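You operate a simulated robot arm through the tools that you are given. There is no shell and no other tool. Be economical: measure what you need, move in short steps, check, and stop when the job is done.

You are at the controls of a simulated two-armed robot. One attempt, no reset.

## Task
Slide the teal core box onto the trolley and roll it right out.
Fine: side gate up again before it rolls, brake on at the end.

Only the result counts: the job must be done as asked and must still hold three seconds after the hand-in. Knocking over, shifting, dropping, spilling or breaking anything else fails it.

## Robot
Two 7-joint arms with fingered hands on one trunk, on a base that drives. Base frame: it is fixed to the floor where the robot stands at the start and does not move with it; the origin is under the middle of the robot, x ahead of it, y to its left, z up. Units: mm, rad, N and s.
The left shoulder is at the start at [70, 142, 1014], the right one opposite. With the tool pointing down near the work surface each hand reaches from about 440 to 800 mm from the robot's upright axis, wherever it stands, measured 20 degrees to its own side. Places, roughly: brake of the trolley [1100, 100, 700]; side gate of the trolley [900, -300, 800]. Payload 3.6 kg a hand.
The tool frame of a hand sits at the grasp point between the pads (the TCP): z along the fingers, y along the line on which they close. The tips reach 25 mm beyond it. Largest opening 88 mm; the body of the gripper starts 29 mm behind the TCP. The gripper is a hand of 5 fingers: y runs from the thumb to the fingers, the wrist lies at [-13, -97, -162] in the tool frame, and closing takes about 1.5 s.
Orientation is told as [roll, pitch, yaw] about the base's x, y, z axes, in that order, counted from this pose: with the fingers straight down and the wrist toward the robot, the tool's x, y and z point along [0, 1, 0], [1, 0, 0] and [0, 0, -1] of the base frame.

## Interface
- The arms move only by the tool jog_arm. It takes "left_moves", "right_moves" or both (then of equal length, played together; a hand with none holds still); each is a list of rows, each a list of 2 entries, a list of its own where there are three numbers: the shift along the tool's x, y, z in mm, then the turn, a rotation vector about the tool's x, y, z in rad. In form: [[[dx, dy, dz], [wx, wy, wz]], ...]. A call has 1 to 10 rows; each row is the pose to reach, as a shift and turn from the pose commanded when the call began, along the tool's axes at that moment. "left_claw" and "right_claw" are, for a hand that has rows, the opening in per cent of the stroke, from 0 (shut) to 100 (fully open), set as the call begins (left out, the last holds). A row lasts 0.2 s, in which the tool goes at most 50 mm and 0.15 rad; a call with a longer step from one row to the next is refused whole, and so is a gripper value outside its range. Where a pose cannot be reached the arm comes as near as it can. A force on the tool above 90 N (or 10 N above the force at the start of the call, whichever is more), or a blocked arm, ends the call early, and 0.2 s more pass. The fingers move at their own pace (about 72 mm/s each) and stop on an object; they squeeze with about 26 N. The grip force told is the motor's: it shows also when the fingers shut on nothing. Time passes only in rows, and 0.2 s behind the last, so rows that repeat a pose let the fingers close. The reply holds the time, the measured pose of the TCP, the force on the tool along the base axes, the opening and the grip force, in the units named above and with some noise, with the torque about the TCP (base axes, N m) and any sound that the robot's microphone picked up, and new pictures: "show" is both (left out), scene, wrist or none (wrist: the cameras of the hands that moved).
- Cameras (640 x 400 px; columns grow to the right, rows downward): "scene" is now at [140.7, -18.2, 1251.9]; the picture's right is [-0.19, -0.98, 0.00], its down [-0.51, 0.10, -0.86] and it looks along [0.84, -0.17, -0.52] (base axes); focal length 257 px, centre (320, 200). "left" rides on the left gripper at [-59, -79, -105] in its tool frame; the picture's right is [-0.73, -0.32, 0.61], its down [0.62, -0.68, 0.38] and it looks along [0.29, 0.66, 0.70] (tool axes); focal length 234 px, centre (320, 200). "right" rides on the right gripper at [59, -79, -105] in its tool frame; the picture's right is [-0.73, 0.32, -0.61], its down [-0.62, -0.68, 0.38] and it looks along [-0.29, 0.66, 0.70] (tool axes); focal length 234 px, centre (320, 200). There is no depth. A picture from a camera that has moved, and an enlarged one, comes with that camera's place and axes in the base frame and with its lens.
- move_column(by): slides the trunk up (or, below 0, down) by that many mm; the arms and the scene camera ride with it, the base frame stays. It gives what a move gives, with no picture.
- steer(legs): drives the robot by 1 to 6 legs, each [ahead, left, turn to the left] in mm, mm and rad, along the robot's own axes; the way and the turn of a leg run together, so that a leg with both is an arc; at most 1500 mm and 3.142 rad a leg. The arms and the cameras ride along, it lands a little off, and it stops where it bumps. It gives what a move gives, and a new picture of the scene camera.
- finger_targets(index, middle, ring, little, thumb_bend, thumb_turn, hand): sets how far each is bent, from 0 (flat) to 1 (curled in); at 0.3 the hand is open as for a grip, at 0.7 the pads meet at the TCP. One left out holds its place. A second passes; each finger stops where it meets its share of the squeeze, and holds until it gets a number again. A gripper value or a shape takes the hand back. It gives what a move gives, with no picture; readings hold the bend of each and the force on index, middle, ring, little, thumb and palm. thumb_turn goes from beside the hand (0) to across from the fingers (1), as for a grip.
- preshape(shape, hand): the hand has 5 fingers and takes this shape, open, in about a second: jaw (thumb against the fingers, like two jaws); tri (thumb and two fingers); tip (a fingertip pinch); poke (one finger out to press); point (the index stretched); flat (the hand flat); cup (the hand cupped); fist (a fist). The gripper value then closes the fingers along that shape, each until it touches; the sizes above hold for jaw. It gives what a move gives, with no picture.
- pan_tilt(pan, tilt): turns the head with the scene camera to pan (to the left, within 1.501 rad either way) and tilt (down, from -0.506 to 1.204), counted from straight ahead of the robot. It gives what a move gives, and a new picture of the scene camera.
- close_up(camera, box): a new picture of the part [left, top, right, bottom] of that camera's present view, enlarged. The clock stands still meanwhile.
- sign_off(): hands the job in; it is judged then, once.

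Work in short steps. Places have to be worked out from the pictures, the camera data and where the tool is seen: move nearer, look again, correct. Check each grasp and each placing, and mend what went wrong. You have 120 turns and 260 pictures in all, those below and enlarged ones among them. Open the grippers and draw the arms clear of the work before you hand the job in, unless the task says otherwise; then end with one line.

The tools are called after "Request:" as name(argument=value, ...) on one line, values as JSON. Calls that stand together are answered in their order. jog_arm: Moves the arms, as the interface text tells. Its arguments: {"type":"object","properties":{"left_moves":{"type":"array","items":{"type":"array"}},"left_claw":{"type":"number"},"right_moves":{"type":"array","items":{"type":"array"}},"right_claw":{"type":"number"},"show":{"type":"string","enum":["both","scene","wrist","none"]}},"required":[]} The other tools are called the same way: move_column (by) slides the trunk up or down; preshape (shape, hand) gives the hand a shape; finger_targets (index, middle, ring, little, thumb_bend, thumb_turn, hand) moves the fingers one by one; steer (legs) drives the base; pan_tilt (pan, tilt) turns the head that bears the scene camera; close_up (camera, box) takes an enlarged picture of a part of a camera's view; sign_off () hands the job in.

At the start:

```text
time_s: 0.0
left_ee_pos: [546.8, 147.8, 1082.6]
left_tcp_rot: [-0.002, 0.001, -0.003]
left_ft_force: [0.2, -0.3, 0.2]
left_ft_torque: [-0.01, 0.0, 0.0]
left_finger_gap: 87.4
left_grip_force: 0.1
left_shape: jaw
left_bend: [0.3, 0.3, 0.3, 0.3, 0.3, 0.98]
left_finger forces: [0.0, 0.0, 0.0, 0.0, 0.1, 0.0]
right_ee_pos: [522.8, -219.0, 1089.6]
right_tcp_rot: [0.0, 0.001, 0.001]
right_ft_force: [0.3, 0.5, -0.4]
right_ft_torque: [-0.03, 0.0, 0.02]
right_finger_gap: 87.7
right_grip_force: 0.1
right_shape: jaw
right_bend: [0.3, 0.3, 0.3, 0.3, 0.3, 0.98]
right_finger forces: [0.1, 0.0, 0.0, 0.0, 0.0, 0.0]
trunk travel left (down, up): [-550.0, 390.0]
robot x, y, heading: [-1.6, -0.3, 0.0]
head pan, tilt: [-0.194, 0.543]
```

scene: 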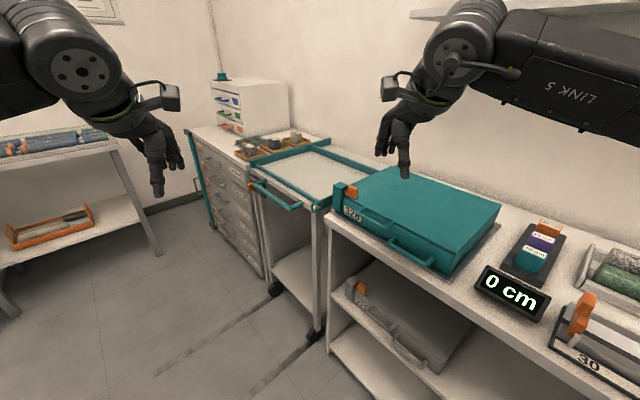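
right: 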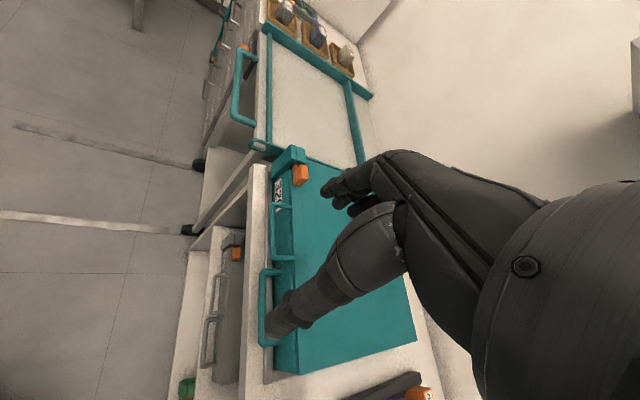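
left: 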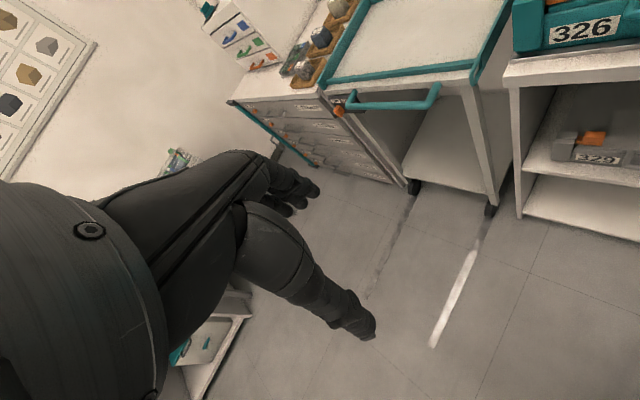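

The teal box (326) stands on a bench right of the trolley; the trolley stands between bench and drawer cabinet. I'll enlarge the views to understand the gate, brake and display.

Request:
close_up(camera="scene", box=[200, 120, 400, 245])

Request:
close_up(camera="scene", box=[320, 160, 520, 285])

Request:
close_up(camera="right", box=[180, 20, 420, 170])

Request:
close_up(camera="left", box=[300, 0, 640, 212])

```text
3.20 times, centred on (300, 182) of scene
camera zoom: at [140.7, -18.2, 1251.9], right [-0.19, -0.98, 0.0], down [-0.51, 0.1, -0.86], along [0.84, -0.17, -0.52], focal length 821 px, centre (384, 256)
```

zoom: 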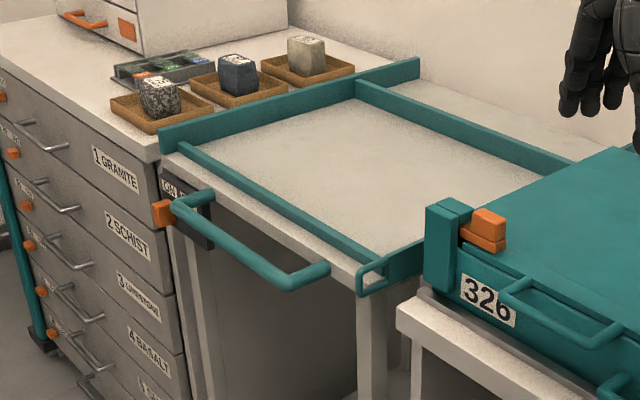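

```text
3.20 times, centred on (420, 222) of scene
camera zoom: at [140.7, -18.2, 1251.9], right [-0.19, -0.98, 0.0], down [-0.51, 0.1, -0.86], along [0.84, -0.17, -0.52], focal length 821 px, centre (0, 128)
```

zoom: 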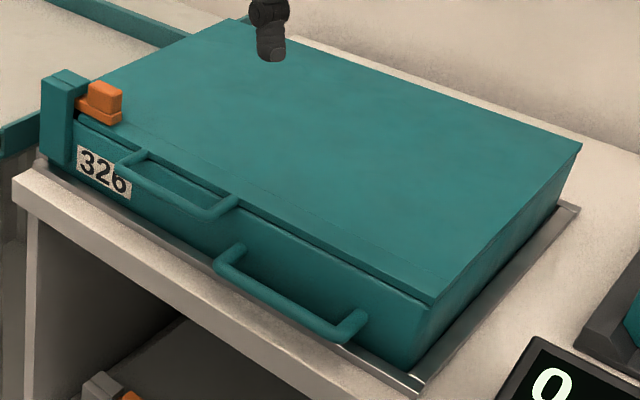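

```text
2.67 times, centred on (300, 95) of right
camera zoom: at [444.8, -161.2, 1194.7], right [0.32, -0.73, 0.61], down [-0.68, -0.62, -0.38], along [0.66, -0.29, -0.7], focal length 624 px, centre (373, 480)
```

zoom: 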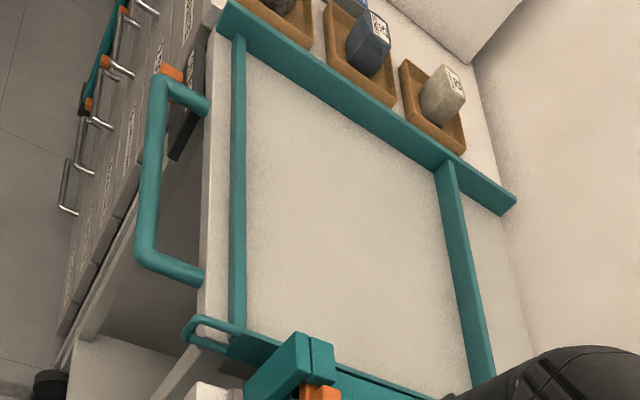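

```text
1.88 times, centred on (470, 106) of left
camera zoom: at [469.4, 89.5, 1188.4], right [-0.32, -0.73, -0.61], down [-0.68, 0.62, -0.38], along [0.66, 0.29, -0.7], focal length 441 px, centre (38, 377)
```

zoom: 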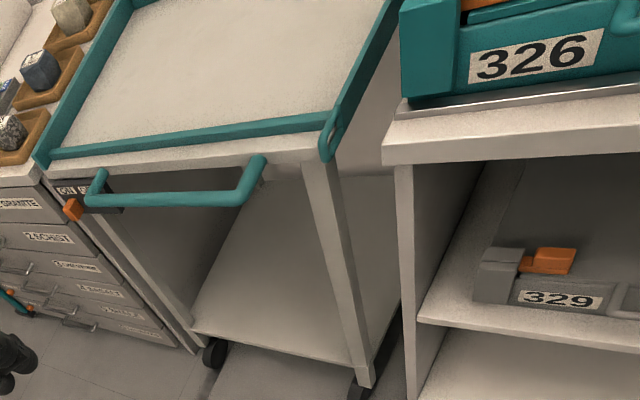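

Triangulating: the trolley's front-right corner/gate loop is at about [818, -138, 800], and the bench front runs along about [0.89, 0.45]. I'll turn right about 1.1 rad to face it, and look.

Request:
steer(legs=[[0, 0, -1.1]])

Request:
pan_tilt(pan=0.3, tilt=0.6)

```text
time_s: 3.2
left_ee_pos: [365.3, -434.1, 1083.6]
left_tcp_rot: [-0.002, 0.001, -1.135]
left_ft_force: [0.7, 0.5, 0.1]
left_ft_torque: [0.0, 0.0, -0.01]
left_finger_gap: 87.8
left_grip_force: 0.0
left_shape: jaw
left_bend: [0.3, 0.3, 0.3, 0.3, 0.3, 0.98]
left_finger forces: [0.0, 0.0, 0.0, 0.0, 0.0, 0.0]
right_ee_pos: [22.7, -566.8, 1090.2]
right_tcp_rot: [0.0, 0.001, -1.132]
right_ft_force: [0.6, -0.3, -0.3]
right_ft_torque: [0.0, 0.01, 0.01]
right_finger_gap: 87.7
right_grip_force: 0.0
right_shape: jaw
right_bend: [0.3, 0.3, 0.3, 0.3, 0.3, 0.98]
right_finger forces: [0.0, 0.0, 0.1, 0.0, 0.1, 0.1]
trunk travel left (down, up): [-550.0, 390.0]
robot x, y, heading: [2.1, -2.6, -1.132]
head pan, tilt: [-0.194, 0.543]
camera scene: at [45.1, -133.6, 1251.9], right [-0.97, -0.24, 0.0], down [-0.12, 0.5, -0.86], along [0.21, -0.83, -0.52], focal length 257 px, centre (320, 200)
```

scene: 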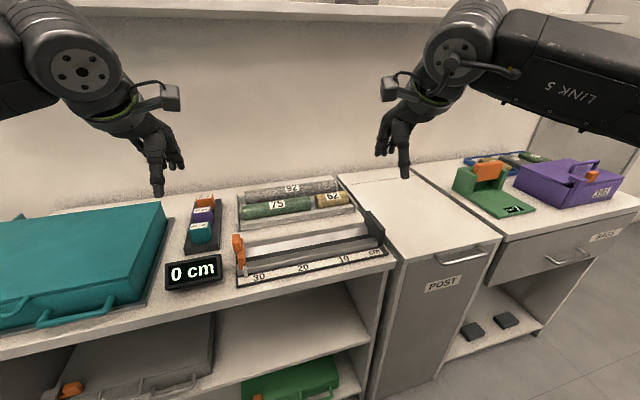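

```text
time_s: 4.2
left_ee_pos: [365.5, -434.2, 1083.2]
left_tcp_rot: [-0.001, 0.001, -1.134]
left_ft_force: [0.5, 0.6, 0.1]
left_ft_torque: [0.01, -0.01, 0.02]
left_finger_gap: 87.7
left_grip_force: 0.1
left_shape: jaw
left_bend: [0.3, 0.3, 0.3, 0.3, 0.3, 0.98]
left_finger forces: [0.0, 0.0, 0.0, 0.1, 0.0, 0.0]
right_ee_pos: [21.2, -566.2, 1088.6]
right_tcp_rot: [-0.001, 0.0, -1.133]
right_ft_force: [-0.5, 0.4, 0.0]
right_ft_torque: [0.0, 0.01, -0.02]
right_finger_gap: 87.6
right_grip_force: 0.0
right_shape: jaw
right_bend: [0.3, 0.3, 0.3, 0.3, 0.3, 0.98]
right_finger forces: [0.0, 0.1, 0.0, 0.1, 0.1, 0.1]
trunk travel left (down, up): [-550.0, 390.0]
robot x, y, heading: [0.2, -2.1, -1.127]
head pan, tilt: [0.3, 0.6]
camera scene: at [82.9, -111.7, 1246.8], right [-0.74, -0.67, 0.0], down [-0.38, 0.42, -0.83], along [0.55, -0.61, -0.56], focal length 257 px, centre (320, 200)
```

scene: 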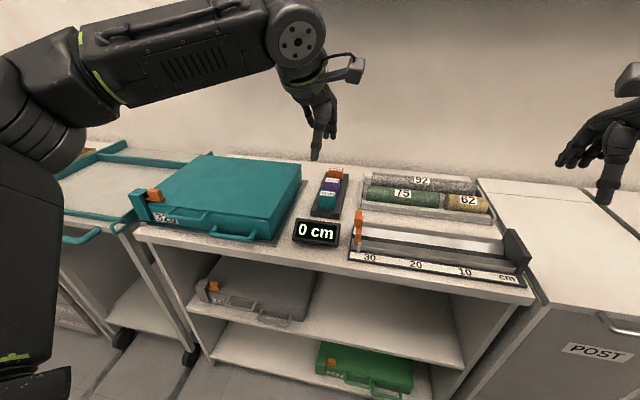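

The display belongs to a measuring bench, not our job. The bench edge fits a heading of about -1.065; I drive left to face the box/gate region.

Request:
steer(legs=[[-30, 450, 0.06]])

Request:
pan_tilt(pan=0.1, tilt=0.8)

```text
time_s: 6.9
left_ee_pos: [783.0, -173.0, 1083.5]
left_tcp_rot: [-0.001, 0.002, -1.059]
left_ft_force: [-0.2, -0.3, -0.6]
left_ft_torque: [0.03, -0.01, -0.01]
left_finger_gap: 87.8
left_grip_force: 0.0
left_shape: jaw
left_bend: [0.3, 0.3, 0.3, 0.3, 0.3, 0.98]
left_finger forces: [0.0, 0.1, 0.1, 0.0, 0.0, 0.0]
right_ee_pos: [452.4, -329.3, 1090.2]
right_tcp_rot: [-0.001, -0.001, -1.06]
right_ft_force: [-0.3, 0.2, 0.3]
right_ft_torque: [0.01, 0.01, 0.0]
right_finger_gap: 87.9
right_grip_force: 0.0
right_shape: jaw
right_bend: [0.3, 0.3, 0.3, 0.3, 0.3, 0.98]
right_finger forces: [0.0, 0.1, 0.0, 0.0, 0.1, 0.0]
trunk travel left (down, up): [-550.0, 390.0]
robot x, y, heading: [387.6, 232.4, -1.057]
head pan, tilt: [0.3, 0.6]
camera scene: at [478.7, 128.1, 1246.8], right [-0.69, -0.73, 0.0], down [-0.41, 0.39, -0.82], along [0.6, -0.57, -0.57], focal length 257 px, centre (320, 200)
```

scene: 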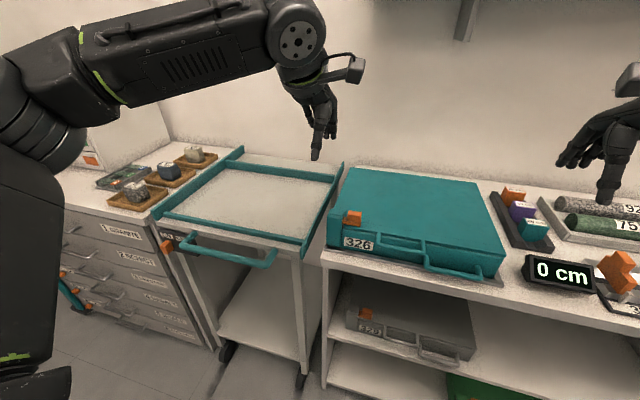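

```text
time_s: 7.6
left_ee_pos: [784.3, -171.3, 1082.4]
left_tcp_rot: [0.0, 0.001, -1.061]
left_ft_force: [-0.4, 0.3, -0.2]
left_ft_torque: [-0.02, -0.02, 0.02]
left_finger_gap: 87.5
left_grip_force: 0.0
left_shape: jaw
left_bend: [0.3, 0.3, 0.3, 0.3, 0.3, 0.98]
left_finger forces: [0.1, 0.0, 0.0, 0.1, 0.0, 0.0]
right_ee_pos: [450.8, -330.4, 1089.5]
right_tcp_rot: [0.001, -0.001, -1.06]
right_ft_force: [0.4, 0.0, 0.1]
right_ft_torque: [-0.03, -0.02, 0.0]
right_finger_gap: 87.6
right_grip_force: 0.1
right_shape: jaw
right_bend: [0.3, 0.3, 0.3, 0.3, 0.3, 0.98]
right_finger forces: [0.1, 0.1, 0.0, 0.1, 0.0, 0.1]
trunk travel left (down, up): [-550.0, 390.0]
robot x, y, heading: [389.5, 238.6, -1.058]
head pan, tilt: [0.099, 0.799]
camera scene: at [460.8, 122.8, 1230.0], right [-0.82, -0.57, 0.0], down [-0.41, 0.59, -0.7], along [0.4, -0.57, -0.72], focal length 257 px, centre (320, 200)
```

scene: 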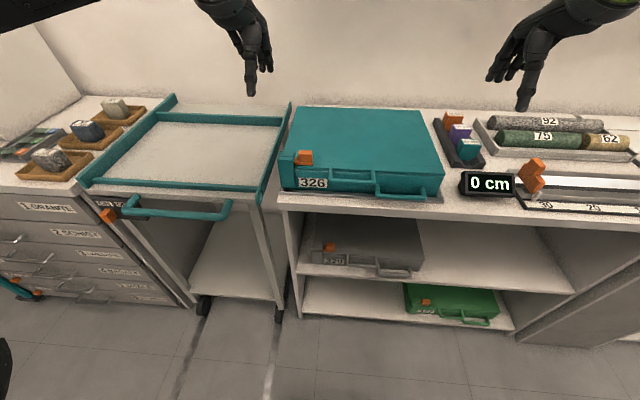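

Good overview. Zoom on gate, brake and box.

Request:
close_up(camera="scene", box=[60, 85, 310, 240])

Request:
close_up(camera="scene", box=[240, 90, 460, 228])

Request:
close_up(camera="scene", box=[80, 185, 160, 235])

Request:
close_up(camera="right", box=[0, 0, 640, 400])

Request:
close_up(camera="left", box=[0, 0, 640, 400])

```text
2.56 times, centred on (185, 162) of scene
camera zoom: at [460.8, 122.8, 1230.0], right [-0.82, -0.57, 0.0], down [-0.41, 0.59, -0.7], along [0.4, -0.57, -0.72], focal length 657 px, centre (666, 296)
```

zoom: 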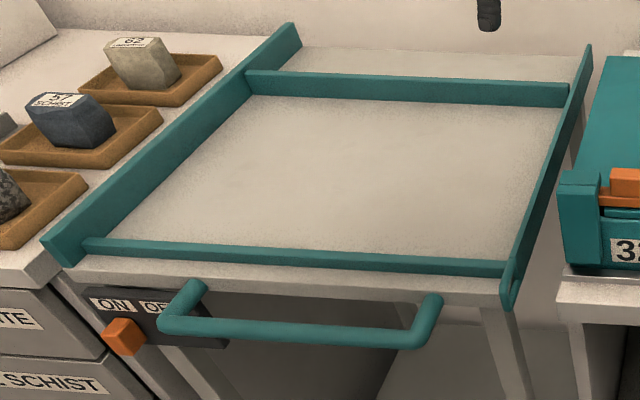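

```text
2.90 times, centred on (350, 159) of scene
camera zoom: at [460.8, 122.8, 1230.0], right [-0.82, -0.57, 0.0], down [-0.41, 0.59, -0.7], along [0.4, -0.57, -0.72], focal length 744 px, centre (233, 319)
```

zoom: 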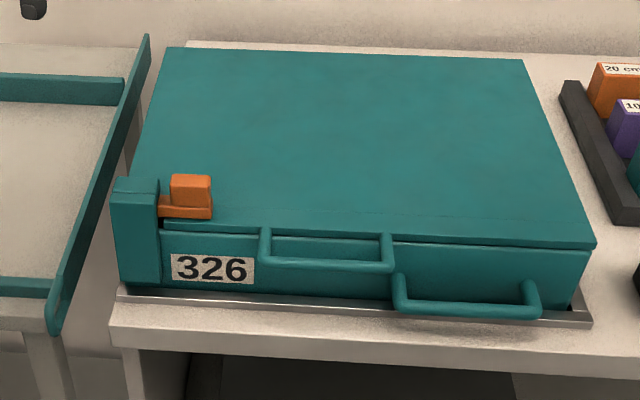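

```text
8.00 times, centred on (120, 210) of scene
camera zoom: at [460.8, 122.8, 1230.0], right [-0.82, -0.57, 0.0], down [-0.41, 0.59, -0.7], along [0.4, -0.57, -0.72], focal length 2053 px, centre (1920, 120)
```

zoom: 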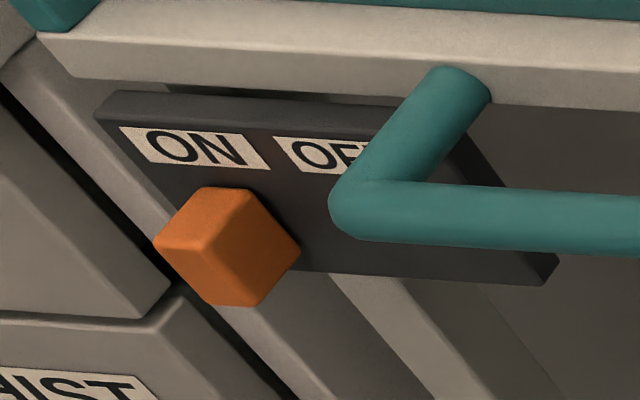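

```text
1.00 times, centred on (320, 200) of right (not enlarged: the box is as wide or as high as the picture)
camera zoom: at [465.1, -233.0, 1194.7], right [-0.48, -0.64, 0.61], down [-0.88, 0.29, -0.38], along [0.07, -0.71, -0.7], focal length 234 px, centre (320, 200)
```

zoom: 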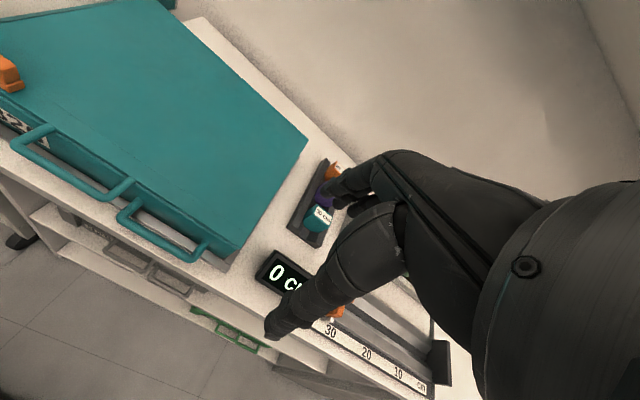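

```text
1.00 times, centred on (320, 200) of left (not enlarged: the box is as wide or as high as the picture)
camera zoom: at [694.9, -131.4, 1188.3], right [-0.79, -0.07, -0.61], down [0.21, 0.9, -0.38], along [0.57, -0.43, -0.7], focal length 234 px, centre (320, 200)
```

zoom: 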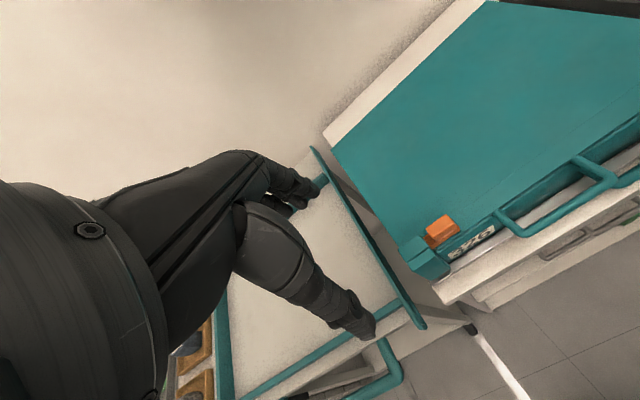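

The gate is a flap plate with a loop at its front end at ~[815,-134,803], with a gap to the bench it likely bridges when folded. I bring the left hand's camera closer to the gate loop.

Request:
jog_arm(left_moves=[[[35, -20, 40], [0, 0, 0]], [[70, -40, 80], [0, 0, 0]], [[100, -60, 120], [0, 0, 0]], [[100, -60, 120], [0, 0, 0]]], show="wrist")

Request:
close_up(camera="left", box=[280, 150, 600, 350])

```text
refused: row 1 steps farther than a row can; nothing moved
```

```text
2.00 times, centred on (440, 250) of left
camera zoom: at [694.9, -131.4, 1188.3], right [-0.79, -0.07, -0.61], down [0.21, 0.9, -0.38], along [0.57, -0.43, -0.7], focal length 468 px, centre (80, 100)
```

zoom: 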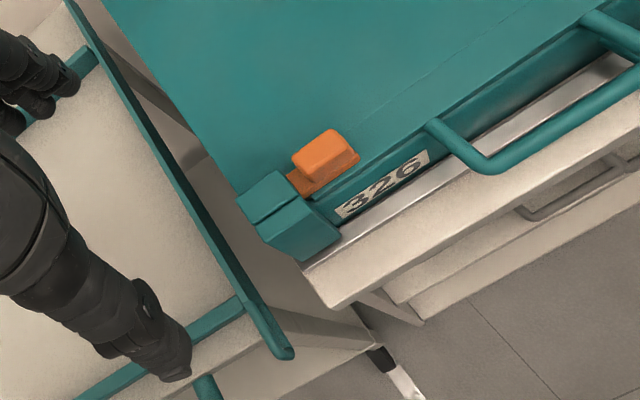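

Same move with shorter rows.

Request:
jog_arm(left_moves=[[[25, -15, 30], [0, 0, 0]], [[50, -30, 60], [0, 0, 0]], [[75, -45, 90], [0, 0, 0]], [[100, -60, 120], [0, 0, 0]], [[100, -60, 120], [0, 0, 0]]], show="wrist")

Request:
close_up(camera="left", box=[300, 200, 620, 400])

```text
time_s: 8.8
left_ee_pos: [841.6, -70.5, 962.2]
left_tcp_rot: [0.001, 0.002, -1.061]
left_ft_force: [-0.4, -0.3, -0.3]
left_ft_torque: [-0.01, -0.01, 0.0]
left_finger_gap: 87.8
left_grip_force: 0.0
left_shape: jaw
left_bend: [0.3, 0.3, 0.3, 0.3, 0.3, 0.98]
left_finger forces: [0.0, 0.0, 0.1, 0.1, 0.1, 0.0]
right_ee_pos: [451.8, -331.3, 1089.8]
right_tcp_rot: [0.002, -0.001, -1.06]
right_ft_force: [0.6, -0.4, 0.1]
right_ft_torque: [0.0, -0.01, 0.04]
right_finger_gap: 87.7
right_grip_force: 0.1
right_shape: jaw
right_bend: [0.3, 0.3, 0.3, 0.3, 0.3, 0.98]
right_finger forces: [0.1, 0.0, 0.0, 0.1, 0.1, 0.1]
trunk travel left (down, up): [-550.0, 390.0]
robot x, y, heading: [386.8, 234.1, -1.06]
head pan, tilt: [0.099, 0.799]
camera left: at [752.6, -29.9, 1067.8], right [-0.79, -0.07, -0.61], down [0.21, 0.9, -0.38], along [0.57, -0.43, -0.7], focal length 234 px, centre (320, 200)
```

left: 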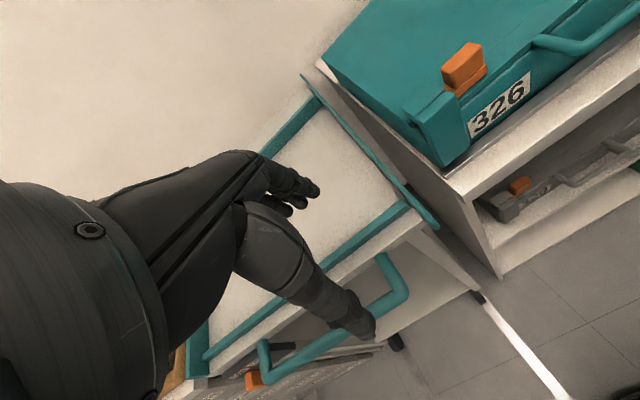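

```text
2.00 times, centred on (460, 300) of left
camera zoom: at [752.6, -29.9, 1067.8], right [-0.79, -0.07, -0.61], down [0.21, 0.9, -0.38], along [0.57, -0.43, -0.7], focal length 468 px, centre (40, 0)
```

zoom: 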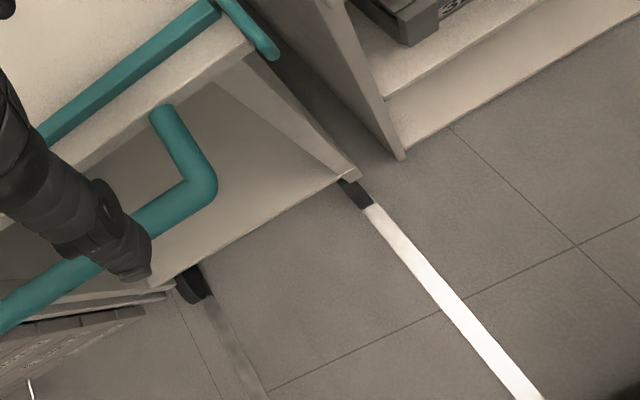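

Request:
close_up(camera="left", box=[290, 60, 482, 180])

Request:
close_up(camera="left", box=[370, 160, 466, 220])

```text
3.33 times, centred on (386, 120) of left
camera zoom: at [752.6, -29.9, 1067.8], right [-0.79, -0.07, -0.61], down [0.21, 0.9, -0.38], along [0.57, -0.43, -0.7], focal length 781 px, centre (100, 467)
```

zoom: 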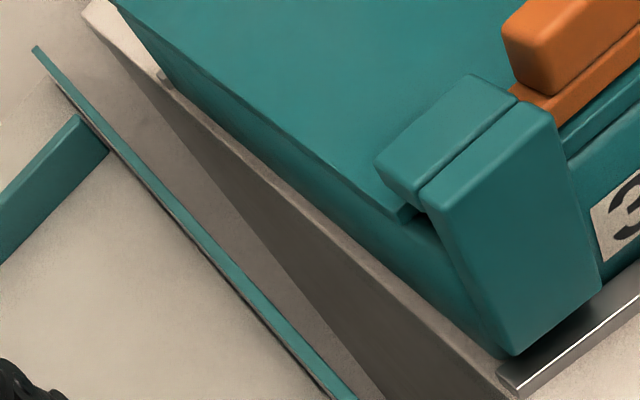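

```text
6.67 times, centred on (418, 190) of left
camera zoom: at [752.6, -29.9, 1067.8], right [-0.79, -0.07, -0.61], down [0.21, 0.9, -0.38], along [0.57, -0.43, -0.7], focal length 1561 px, centre (-333, 267)
```

zoom: 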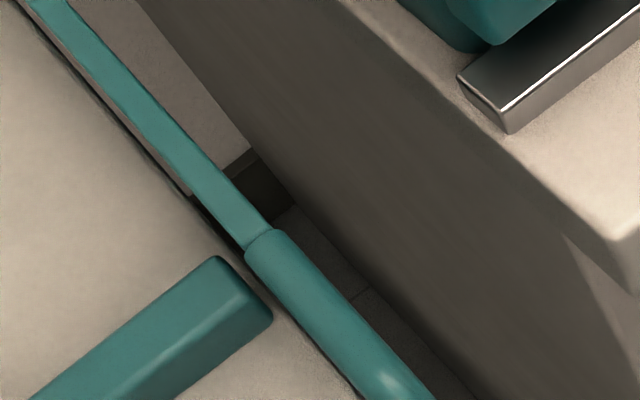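

The gate is a thin plate with a tubular loop end at the front. I'll try the "poke" shape on the left hand to get a slim pusher and look at it.

Request:
preshape(hand="left", shape="poke")

Request:
close_up(camera="left", box=[0, 0, 640, 400])

Request:
close_up(camera="scene", box=[60, 0, 380, 200])

```text
time_s: 9.7
left_ee_pos: [842.4, -70.0, 963.1]
left_tcp_rot: [-0.002, 0.002, -1.063]
left_ft_force: [0.4, -0.1, 0.3]
left_ft_torque: [-0.02, -0.01, -0.01]
left_finger_gap: 0.0
left_grip_force: 0.1
left_shape: poke
left_bend: [0.7, 0.7, 0.99, 0.99, 1.0, 1.0]
left_finger forces: [0.0, 0.0, 0.1, 0.1, 0.0, 0.0]
right_ee_pos: [452.4, -331.5, 1089.2]
right_tcp_rot: [0.0, -0.002, -1.06]
right_ft_force: [0.4, -0.7, 0.1]
right_ft_torque: [0.01, 0.0, 0.0]
right_finger_gap: 87.8
right_grip_force: 0.1
right_shape: jaw
right_bend: [0.3, 0.3, 0.3, 0.3, 0.3, 0.98]
right_finger forces: [0.0, 0.1, 0.1, 0.0, 0.0, 0.1]
trunk travel left (down, up): [-550.0, 390.0]
robot x, y, heading: [387.0, 235.0, -1.054]
head pan, tilt: [0.099, 0.799]
```

```text
1.00 times, centred on (320, 200) of left (not enlarged: the box is as wide or as high as the picture)
camera zoom: at [753.2, -29.6, 1067.9], right [-0.79, -0.07, -0.61], down [0.21, 0.9, -0.38], along [0.57, -0.43, -0.7], focal length 234 px, centre (320, 200)
```

zoom: 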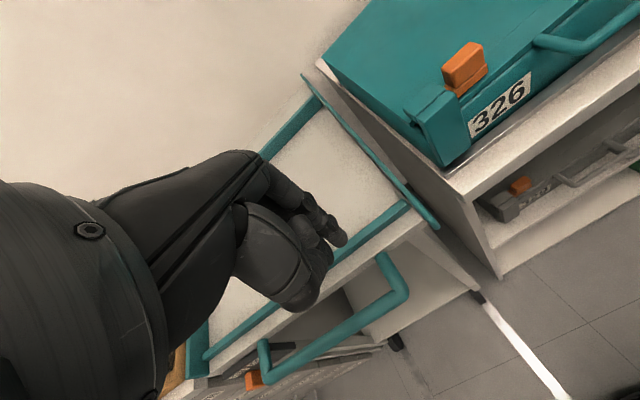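

```text
2.00 times, centred on (220, 100) of scene
camera zoom: at [460.7, 122.7, 1229.9], right [-0.82, -0.57, 0.0], down [-0.41, 0.59, -0.7], along [0.4, -0.57, -0.72], focal length 513 px, centre (520, 400)
```

zoom: 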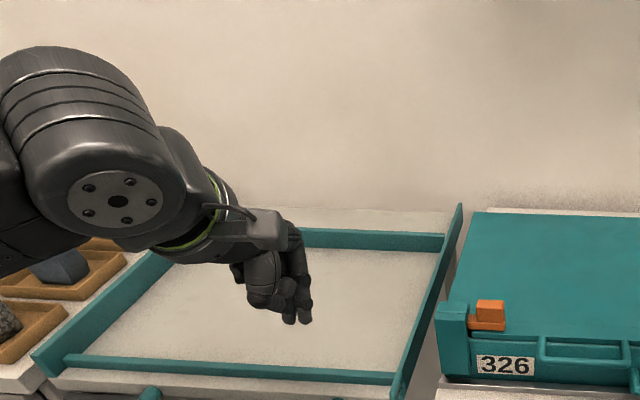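

Poke gives a compact fingertip pusher at the TCP. I lower it beside (left of) the gate's front loop.

Request:
jog_arm(left_moves=[[[0, 12, 36], [0, 0, 0]], [[0, 24, 72], [0, 0, 0]], [[0, 36, 108], [0, 0, 0]], [[0, 39, 143], [0, 0, 0]], [[0, 39, 143], [0, 0, 0]]])

Request:
close_up(camera="scene", box=[160, 90, 352, 210])

```text
time_s: 10.9
left_ee_pos: [861.2, -104.1, 821.8]
left_tcp_rot: [-0.001, -0.001, -1.061]
left_ft_force: [-1.0, 2.9, 8.3]
left_ft_torque: [0.1, -0.09, 0.02]
left_finger_gap: 0.0
left_grip_force: 0.0
left_shape: poke
left_bend: [0.7, 0.7, 0.99, 0.99, 1.0, 1.0]
left_finger forces: [2.5, 6.5, 0.0, 0.1, 0.0, 0.1]
right_ee_pos: [450.9, -329.3, 1090.7]
right_tcp_rot: [0.0, -0.001, -1.059]
right_ft_force: [-0.6, 0.0, 1.0]
right_ft_torque: [-0.03, -0.01, 0.04]
right_finger_gap: 87.5
right_grip_force: 0.0
right_shape: jaw
right_bend: [0.3, 0.3, 0.3, 0.3, 0.3, 0.98]
right_finger forces: [0.1, 0.0, 0.0, 0.0, 0.0, 0.0]
trunk travel left (down, up): [-550.0, 390.0]
robot x, y, heading: [387.1, 233.1, -1.057]
head pan, tilt: [0.099, 0.799]
camera scene: at [459.9, 123.9, 1230.2], right [-0.82, -0.57, 0.0], down [-0.41, 0.59, -0.7], along [0.4, -0.57, -0.72], focal length 257 px, centre (320, 200)
camera left: at [773.2, -63.2, 927.4], right [-0.79, -0.07, -0.61], down [0.21, 0.9, -0.38], along [0.57, -0.43, -0.7], focal length 234 px, centre (320, 200)
```

scene: 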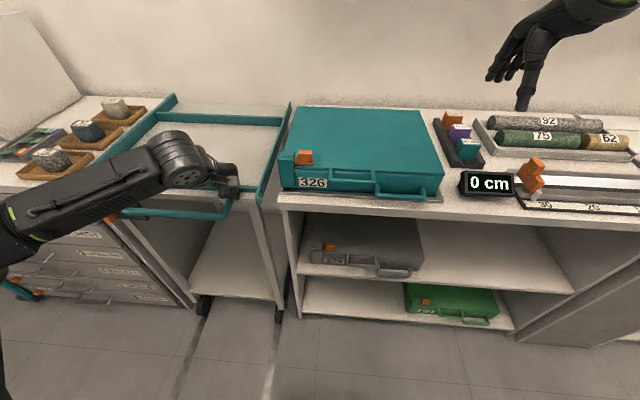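
left: 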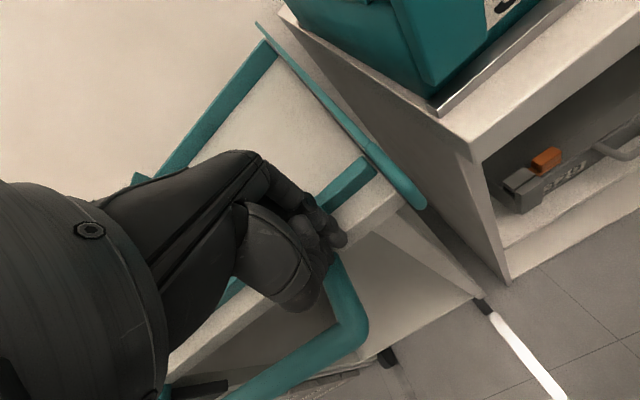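

```text
3.33 times, centred on (256, 150) of scene
camera zoom: at [459.9, 123.9, 1230.2], right [-0.82, -0.57, 0.0], down [-0.41, 0.59, -0.7], along [0.4, -0.57, -0.72], focal length 855 px, centre (533, 367)
```

zoom: 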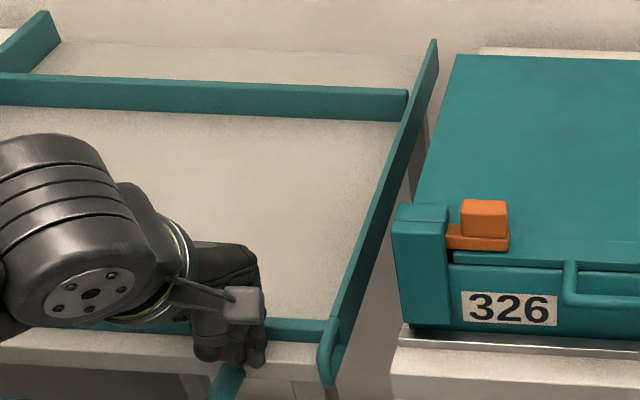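

The fingertip just touches the front rail (8 N). I lift a bit, step back 10 mm and push right onto the loop.

Request:
jog_arm(left_moves=[[[0, -6, -10], [0, 0, 0]], [[-15, -8, -8], [0, 0, 0]], [[-30, -8, -8], [0, 0, 0]], [[-40, -8, -8], [0, 0, 0]], [[-50, -8, -8], [0, 0, 0]], [[-58, -8, -8], [0, 0, 0]]])

Request:
close_up(camera="scene", box=[160, 90, 352, 210])

```text
time_s: 12.3
left_ee_pos: [804.6, -126.3, 827.9]
left_tcp_rot: [-0.001, 0.002, -1.062]
left_ft_force: [0.9, -1.2, 0.3]
left_ft_torque: [0.01, 0.01, 0.0]
left_finger_gap: 0.0
left_grip_force: 0.0
left_shape: poke
left_bend: [0.7, 0.7, 0.99, 0.99, 1.0, 1.0]
left_finger forces: [1.1, 0.0, 0.0, 0.1, 0.1, 0.0]
right_ee_pos: [451.7, -330.9, 1089.7]
right_tcp_rot: [0.0, 0.001, -1.06]
right_ft_force: [-0.1, -0.7, 0.8]
right_ft_torque: [0.01, -0.02, 0.0]
right_finger_gap: 87.6
right_grip_force: 0.0
right_shape: jaw
right_bend: [0.3, 0.3, 0.3, 0.3, 0.3, 0.98]
right_finger forces: [0.0, 0.1, 0.1, 0.0, 0.1, 0.0]
trunk travel left (down, up): [-550.0, 390.0]
robot x, y, heading: [388.4, 235.3, -1.059]
head pan, tilt: [0.099, 0.799]
camera scene: at [460.5, 122.2, 1229.9], right [-0.82, -0.57, 0.0], down [-0.41, 0.59, -0.7], along [0.4, -0.57, -0.72], focal length 257 px, centre (320, 200)
camera left: at [715.8, -85.5, 932.8], right [-0.79, -0.07, -0.61], down [0.21, 0.9, -0.38], along [0.57, -0.43, -0.7], focal length 234 px, centre (320, 200)
```

scene: 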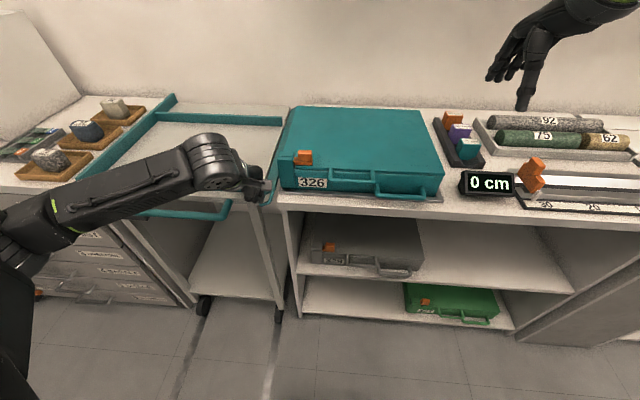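
left: 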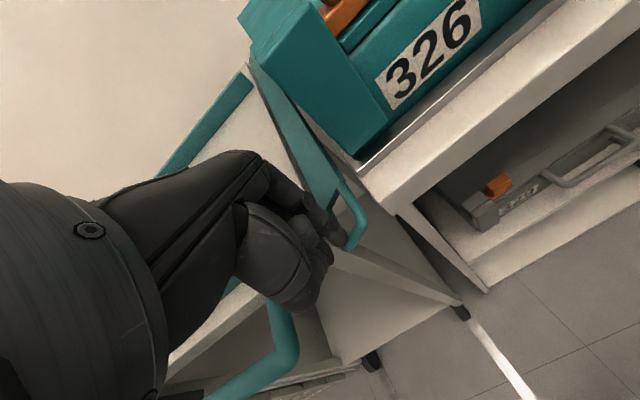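

```text
3.33 times, centred on (256, 150) of scene
camera zoom: at [460.5, 122.2, 1229.9], right [-0.82, -0.57, 0.0], down [-0.41, 0.59, -0.7], along [0.4, -0.57, -0.72], focal length 855 px, centre (533, 367)
```

zoom: 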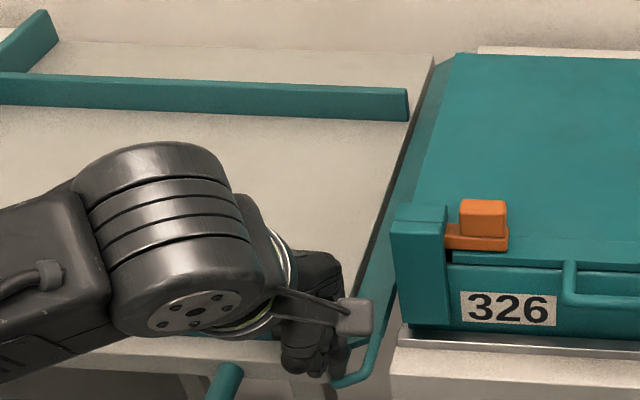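

The gate hinged outward as guessed. I follow it a bit further right and down to lay it flat.

Request:
jog_arm(left_moves=[[[-10, -4, 0], [0, 0, 0]], [[-20, -4, 6], [0, 0, 0]], [[-25, -4, 14], [0, 0, 0]], [[-28, -4, 22], [0, 0, 0]], [[-28, -4, 28], [0, 0, 0]]])

Request:
close_up(camera="scene", box=[200, 110, 328, 190])

Request:
close_up(camera="left", box=[220, 40, 476, 200])

```text
time_s: 13.5
left_ee_pos: [774.0, -132.2, 800.8]
left_tcp_rot: [0.0, 0.0, -1.065]
left_ft_force: [-13.2, 11.6, 27.0]
left_ft_torque: [-0.03, -0.18, -0.04]
left_finger_gap: 0.0
left_grip_force: 0.0
left_shape: poke
left_bend: [0.7, 0.7, 0.99, 0.99, 1.0, 1.0]
left_finger forces: [11.8, 22.7, 0.0, 0.0, 0.0, 0.0]
right_ee_pos: [447.6, -327.5, 1091.9]
right_tcp_rot: [0.001, -0.003, -1.06]
right_ft_force: [0.2, 0.8, -0.7]
right_ft_torque: [0.02, -0.01, 0.02]
right_finger_gap: 88.0
right_grip_force: 0.0
right_shape: jaw
right_bend: [0.3, 0.3, 0.3, 0.3, 0.3, 0.98]
right_finger forces: [0.0, 0.1, 0.0, 0.0, 0.0, 0.0]
trunk travel left (down, up): [-550.0, 390.0]
robot x, y, heading: [389.6, 234.0, -1.062]
head pan, tilt: [0.099, 0.799]
camera scene: at [456.1, 126.1, 1230.3], right [-0.82, -0.57, 0.0], down [-0.41, 0.59, -0.7], along [0.4, -0.57, -0.71], focal length 257 px, centre (320, 200)
camera left: at [685.4, -91.1, 906.1], right [-0.79, -0.07, -0.61], down [0.21, 0.9, -0.38], along [0.57, -0.43, -0.7], focal length 234 px, centre (320, 200)
```

scene: 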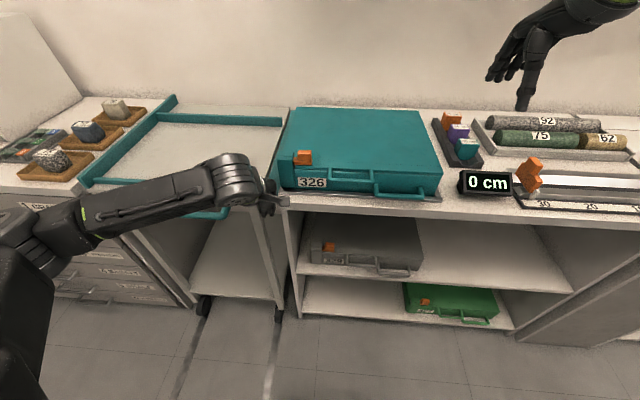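
left: 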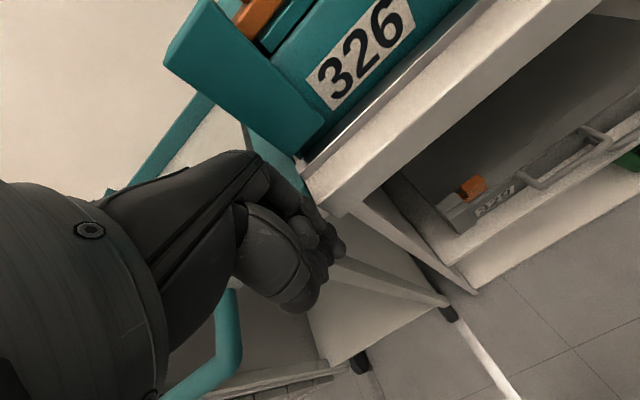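

```text
5.00 times, centred on (264, 150) of scene
camera zoom: at [456.1, 126.1, 1230.3], right [-0.82, -0.57, 0.0], down [-0.41, 0.59, -0.7], along [0.4, -0.57, -0.71], focal length 1283 px, centre (600, 450)
```

zoom: 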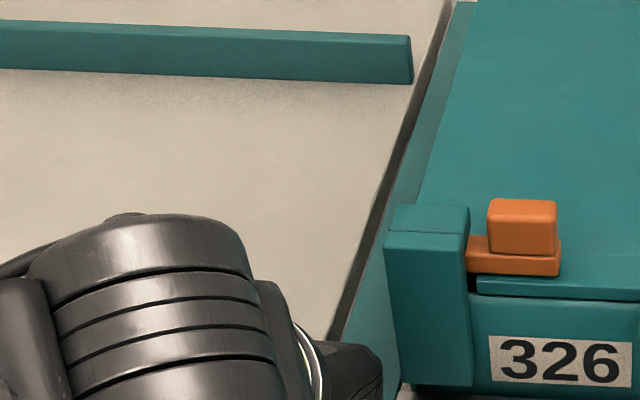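

```text
2.50 times, centred on (348, 120) of left
camera zoom: at [685.4, -91.1, 906.1], right [-0.79, -0.07, -0.61], down [0.21, 0.9, -0.38], along [0.57, -0.43, -0.7], focal length 585 px, centre (250, 400)
```

zoom: 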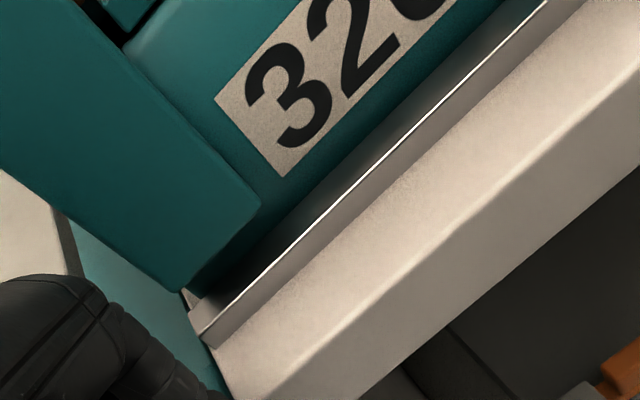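

Gate is down against a stop (27 N). I raise the left hand clear and back, and look at the lowered gate.

Request:
jog_arm(left_moves=[[[5, -10, -40], [0, 0, 0]], [[20, -30, -80], [0, 0, 0]], [[40, -50, -120], [0, 0, 0]], [[60, -70, -160], [0, 0, 0]], [[85, -90, -190], [0, 0, 0]], [[115, -100, -220], [0, 0, 0]]])

Request:
close_up(camera="scene", box=[200, 90, 360, 190])

Request:
close_up(camera="left", box=[300, 60, 620, 260])

```text
time_s: 14.9
left_ee_pos: [833.9, 4.7, 1016.4]
left_tcp_rot: [-0.004, 0.001, -1.061]
left_ft_force: [-0.6, 0.0, 0.7]
left_ft_torque: [-0.01, 0.0, 0.01]
left_finger_gap: 0.0
left_grip_force: 0.1
left_shape: poke
left_bend: [0.7, 0.7, 0.99, 0.99, 1.0, 1.0]
left_finger forces: [0.1, 0.1, 0.1, 0.1, 0.0, 0.1]
right_ee_pos: [451.0, -330.0, 1089.5]
right_tcp_rot: [0.001, 0.001, -1.059]
right_ft_force: [-0.6, 0.7, -0.3]
right_ft_torque: [-0.01, -0.03, -0.02]
right_finger_gap: 87.8
right_grip_force: 0.0
right_shape: jaw
right_bend: [0.3, 0.3, 0.3, 0.3, 0.3, 0.98]
right_finger forces: [0.0, 0.2, 0.0, 0.1, 0.1, 0.0]
trunk travel left (down, up): [-550.0, 390.0]
robot x, y, heading: [388.1, 232.7, -1.061]
head pan, tilt: [0.099, 0.799]
camera scene: at [460.6, 123.8, 1230.0], right [-0.82, -0.57, 0.0], down [-0.41, 0.59, -0.7], along [0.4, -0.57, -0.72], focal length 257 px, centre (320, 200)
camera left: at [744.5, 46.3, 1121.6], right [-0.79, -0.07, -0.61], down [0.21, 0.9, -0.38], along [0.57, -0.43, -0.7], focal length 234 px, centre (320, 200)
```

scene: 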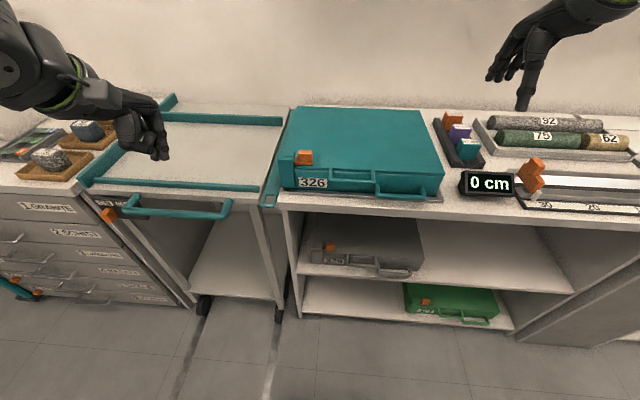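
left: 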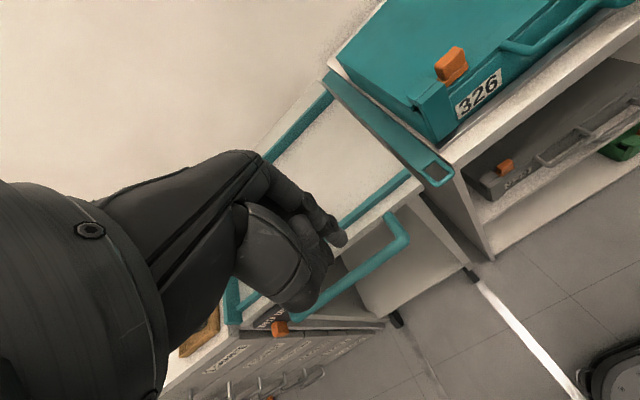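

```text
4.00 times, centred on (280, 140) of scene
camera zoom: at [460.6, 123.8, 1230.0], right [-0.82, -0.57, 0.0], down [-0.41, 0.59, -0.7], along [0.4, -0.57, -0.72], focal length 1026 px, centre (480, 440)
```

zoom: 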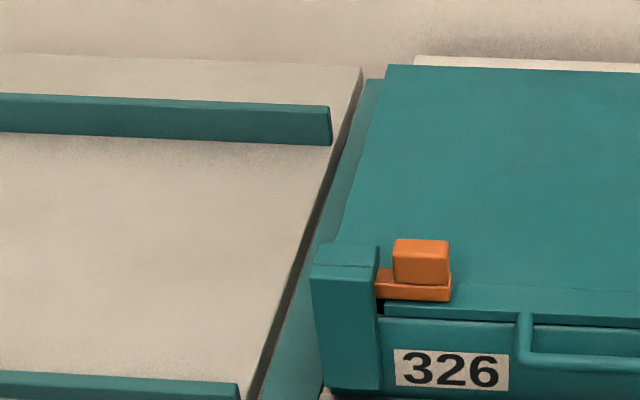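

```text
2.00 times, centred on (460, 160) of left
camera zoom: at [744.5, 46.3, 1121.6], right [-0.79, -0.07, -0.61], down [0.21, 0.9, -0.38], along [0.57, -0.43, -0.7], focal length 468 px, centre (40, 280)
```

zoom: 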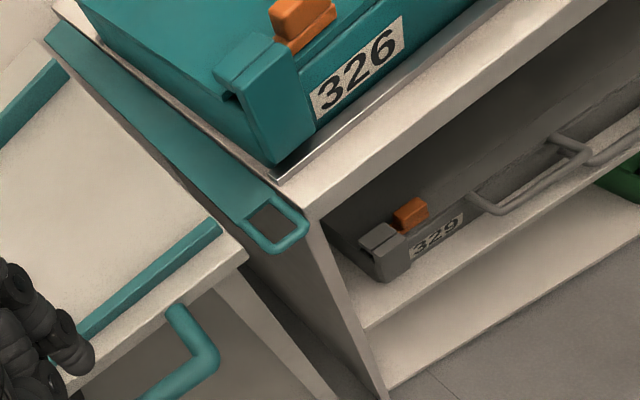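

The gate now bridges to the bench, and the box sits in a steel guide. I need to see the space at the box's right side for a pushing hand.

Request:
close_up(camera="right", box=[120, 120, 376, 280])

Request:
close_up(camera="scene", box=[360, 90, 520, 210])

```text
2.50 times, centred on (248, 200) of right
camera zoom: at [464.9, -231.9, 1195.1], right [-0.48, -0.64, 0.61], down [-0.88, 0.29, -0.38], along [0.07, -0.72, -0.7], focal length 585 px, centre (500, 200)
```

zoom: 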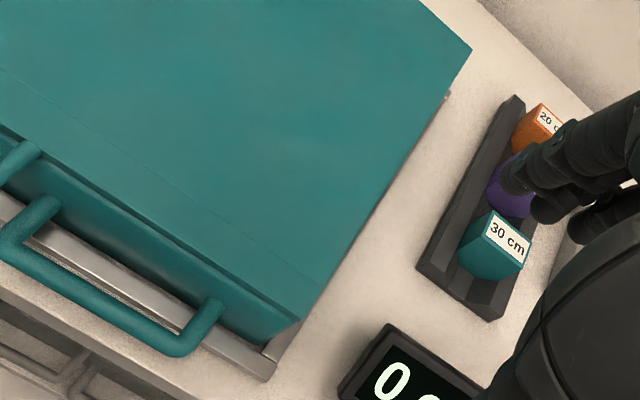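

```text
3.33 times, centred on (440, 150) of scene
camera zoom: at [460.6, 123.8, 1230.0], right [-0.82, -0.57, 0.0], down [-0.41, 0.59, -0.7], along [0.4, -0.57, -0.72], focal length 855 px, centre (-80, 367)
```

zoom: 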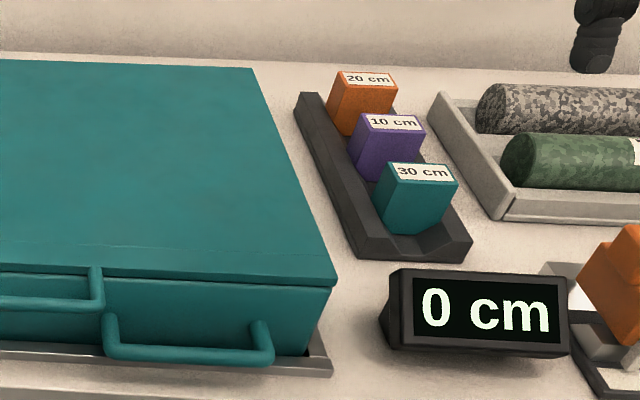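

There's a ~60 mm corridor between box and tray. I preshape the right hand to poke and bring it above that corridor, at box depth centre.

Request:
preshape(hand="right", shape="poke")

Request:
jog_arm(right_moves=[[[-8, 40, 10], [0, 0, 0]], [[-16, 80, 30], [0, 0, 0]], [[-24, 120, 55], [0, 0, 0]], [[-32, 155, 85], [0, 0, 0]], [[-34, 183, 120], [0, 0, 0]], [[-34, 183, 150], [0, 0, 0]]])

Request:
close_up(camera="scene", box=[360, 60, 520, 180])

```text
time_s: 15.8
left_ee_pos: [832.1, 4.2, 1016.3]
left_tcp_rot: [-0.002, 0.001, -1.06]
left_ft_force: [-0.6, 0.3, -0.8]
left_ft_torque: [0.03, 0.02, 0.0]
left_finger_gap: 0.0
left_grip_force: 0.0
left_shape: poke
left_bend: [0.7, 0.7, 0.99, 0.99, 1.0, 1.0]
left_finger forces: [0.0, 0.0, 0.1, 0.0, 0.1, 0.1]
right_ee_pos: [450.6, -330.1, 1090.1]
right_tcp_rot: [0.0, 0.002, -1.057]
right_ft_force: [0.1, -0.2, -0.3]
right_ft_torque: [-0.01, 0.0, 0.01]
right_finger_gap: 0.0
right_grip_force: 0.0
right_shape: poke
right_bend: [0.7, 0.7, 0.99, 0.99, 1.0, 1.0]
right_finger forces: [0.1, 0.0, 0.1, 0.0, 0.1, 0.1]
trunk travel left (down, up): [-550.0, 390.0]
robot x, y, heading: [386.9, 232.3, -1.061]
head pan, tilt: [0.099, 0.799]
```

```text
time_s: 17.2
left_ee_pos: [833.1, 3.7, 1016.5]
left_tcp_rot: [-0.001, 0.002, -1.063]
left_ft_force: [-0.1, -0.9, -0.2]
left_ft_torque: [-0.01, -0.01, 0.06]
left_finger_gap: 0.2
left_grip_force: 0.0
left_shape: poke
left_bend: [0.7, 0.7, 0.99, 0.99, 1.0, 1.0]
left_finger forces: [0.1, 0.0, 0.0, 0.0, 0.0, 0.1]
right_ee_pos: [510.6, -506.9, 938.0]
right_tcp_rot: [0.003, -0.001, -1.06]
right_ft_force: [-0.4, -0.4, 0.3]
right_ft_torque: [-0.03, 0.03, 0.0]
right_finger_gap: 0.0
right_grip_force: 0.1
right_shape: poke
right_bend: [0.7, 0.7, 0.99, 0.99, 1.0, 1.0]
right_finger forces: [0.0, 0.1, 0.0, 0.0, 0.0, 0.0]
trunk travel left (down, up): [-550.0, 390.0]
robot x, y, heading: [392.9, 235.5, -1.058]
head pan, tilt: [0.099, 0.799]
camera scene: at [460.0, 122.3, 1230.0], right [-0.82, -0.57, 0.0], down [-0.41, 0.59, -0.7], along [0.4, -0.57, -0.72], focal length 257 px, centre (320, 200)
camera right: at [524.1, -409.9, 1042.8], right [-0.48, -0.64, 0.61], down [-0.88, 0.29, -0.38], along [0.07, -0.71, -0.7], focal length 234 px, centre (320, 200)
```

scene: 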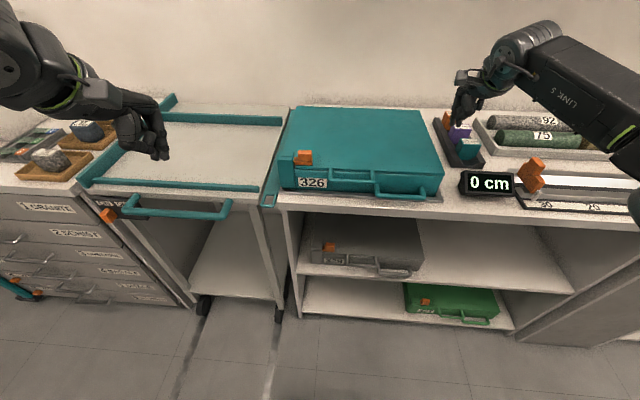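
right: 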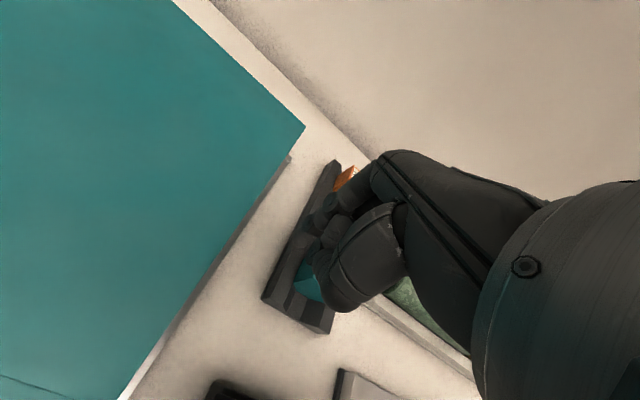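

```text
3.33 times, centred on (440, 120) of scene
camera zoom: at [460.0, 122.3, 1230.0], right [-0.82, -0.57, 0.0], down [-0.41, 0.59, -0.7], along [0.4, -0.57, -0.72], focal length 855 px, centre (-80, 467)
```

zoom: 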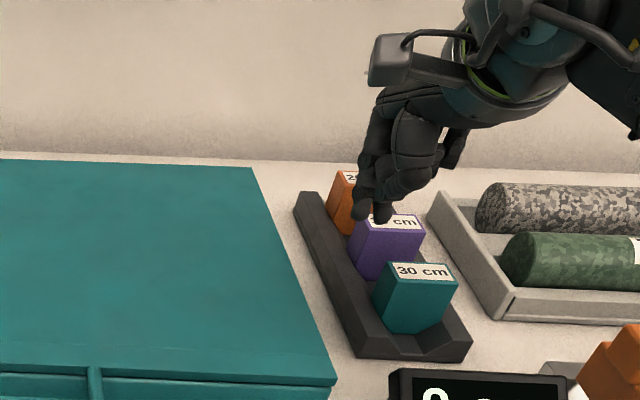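

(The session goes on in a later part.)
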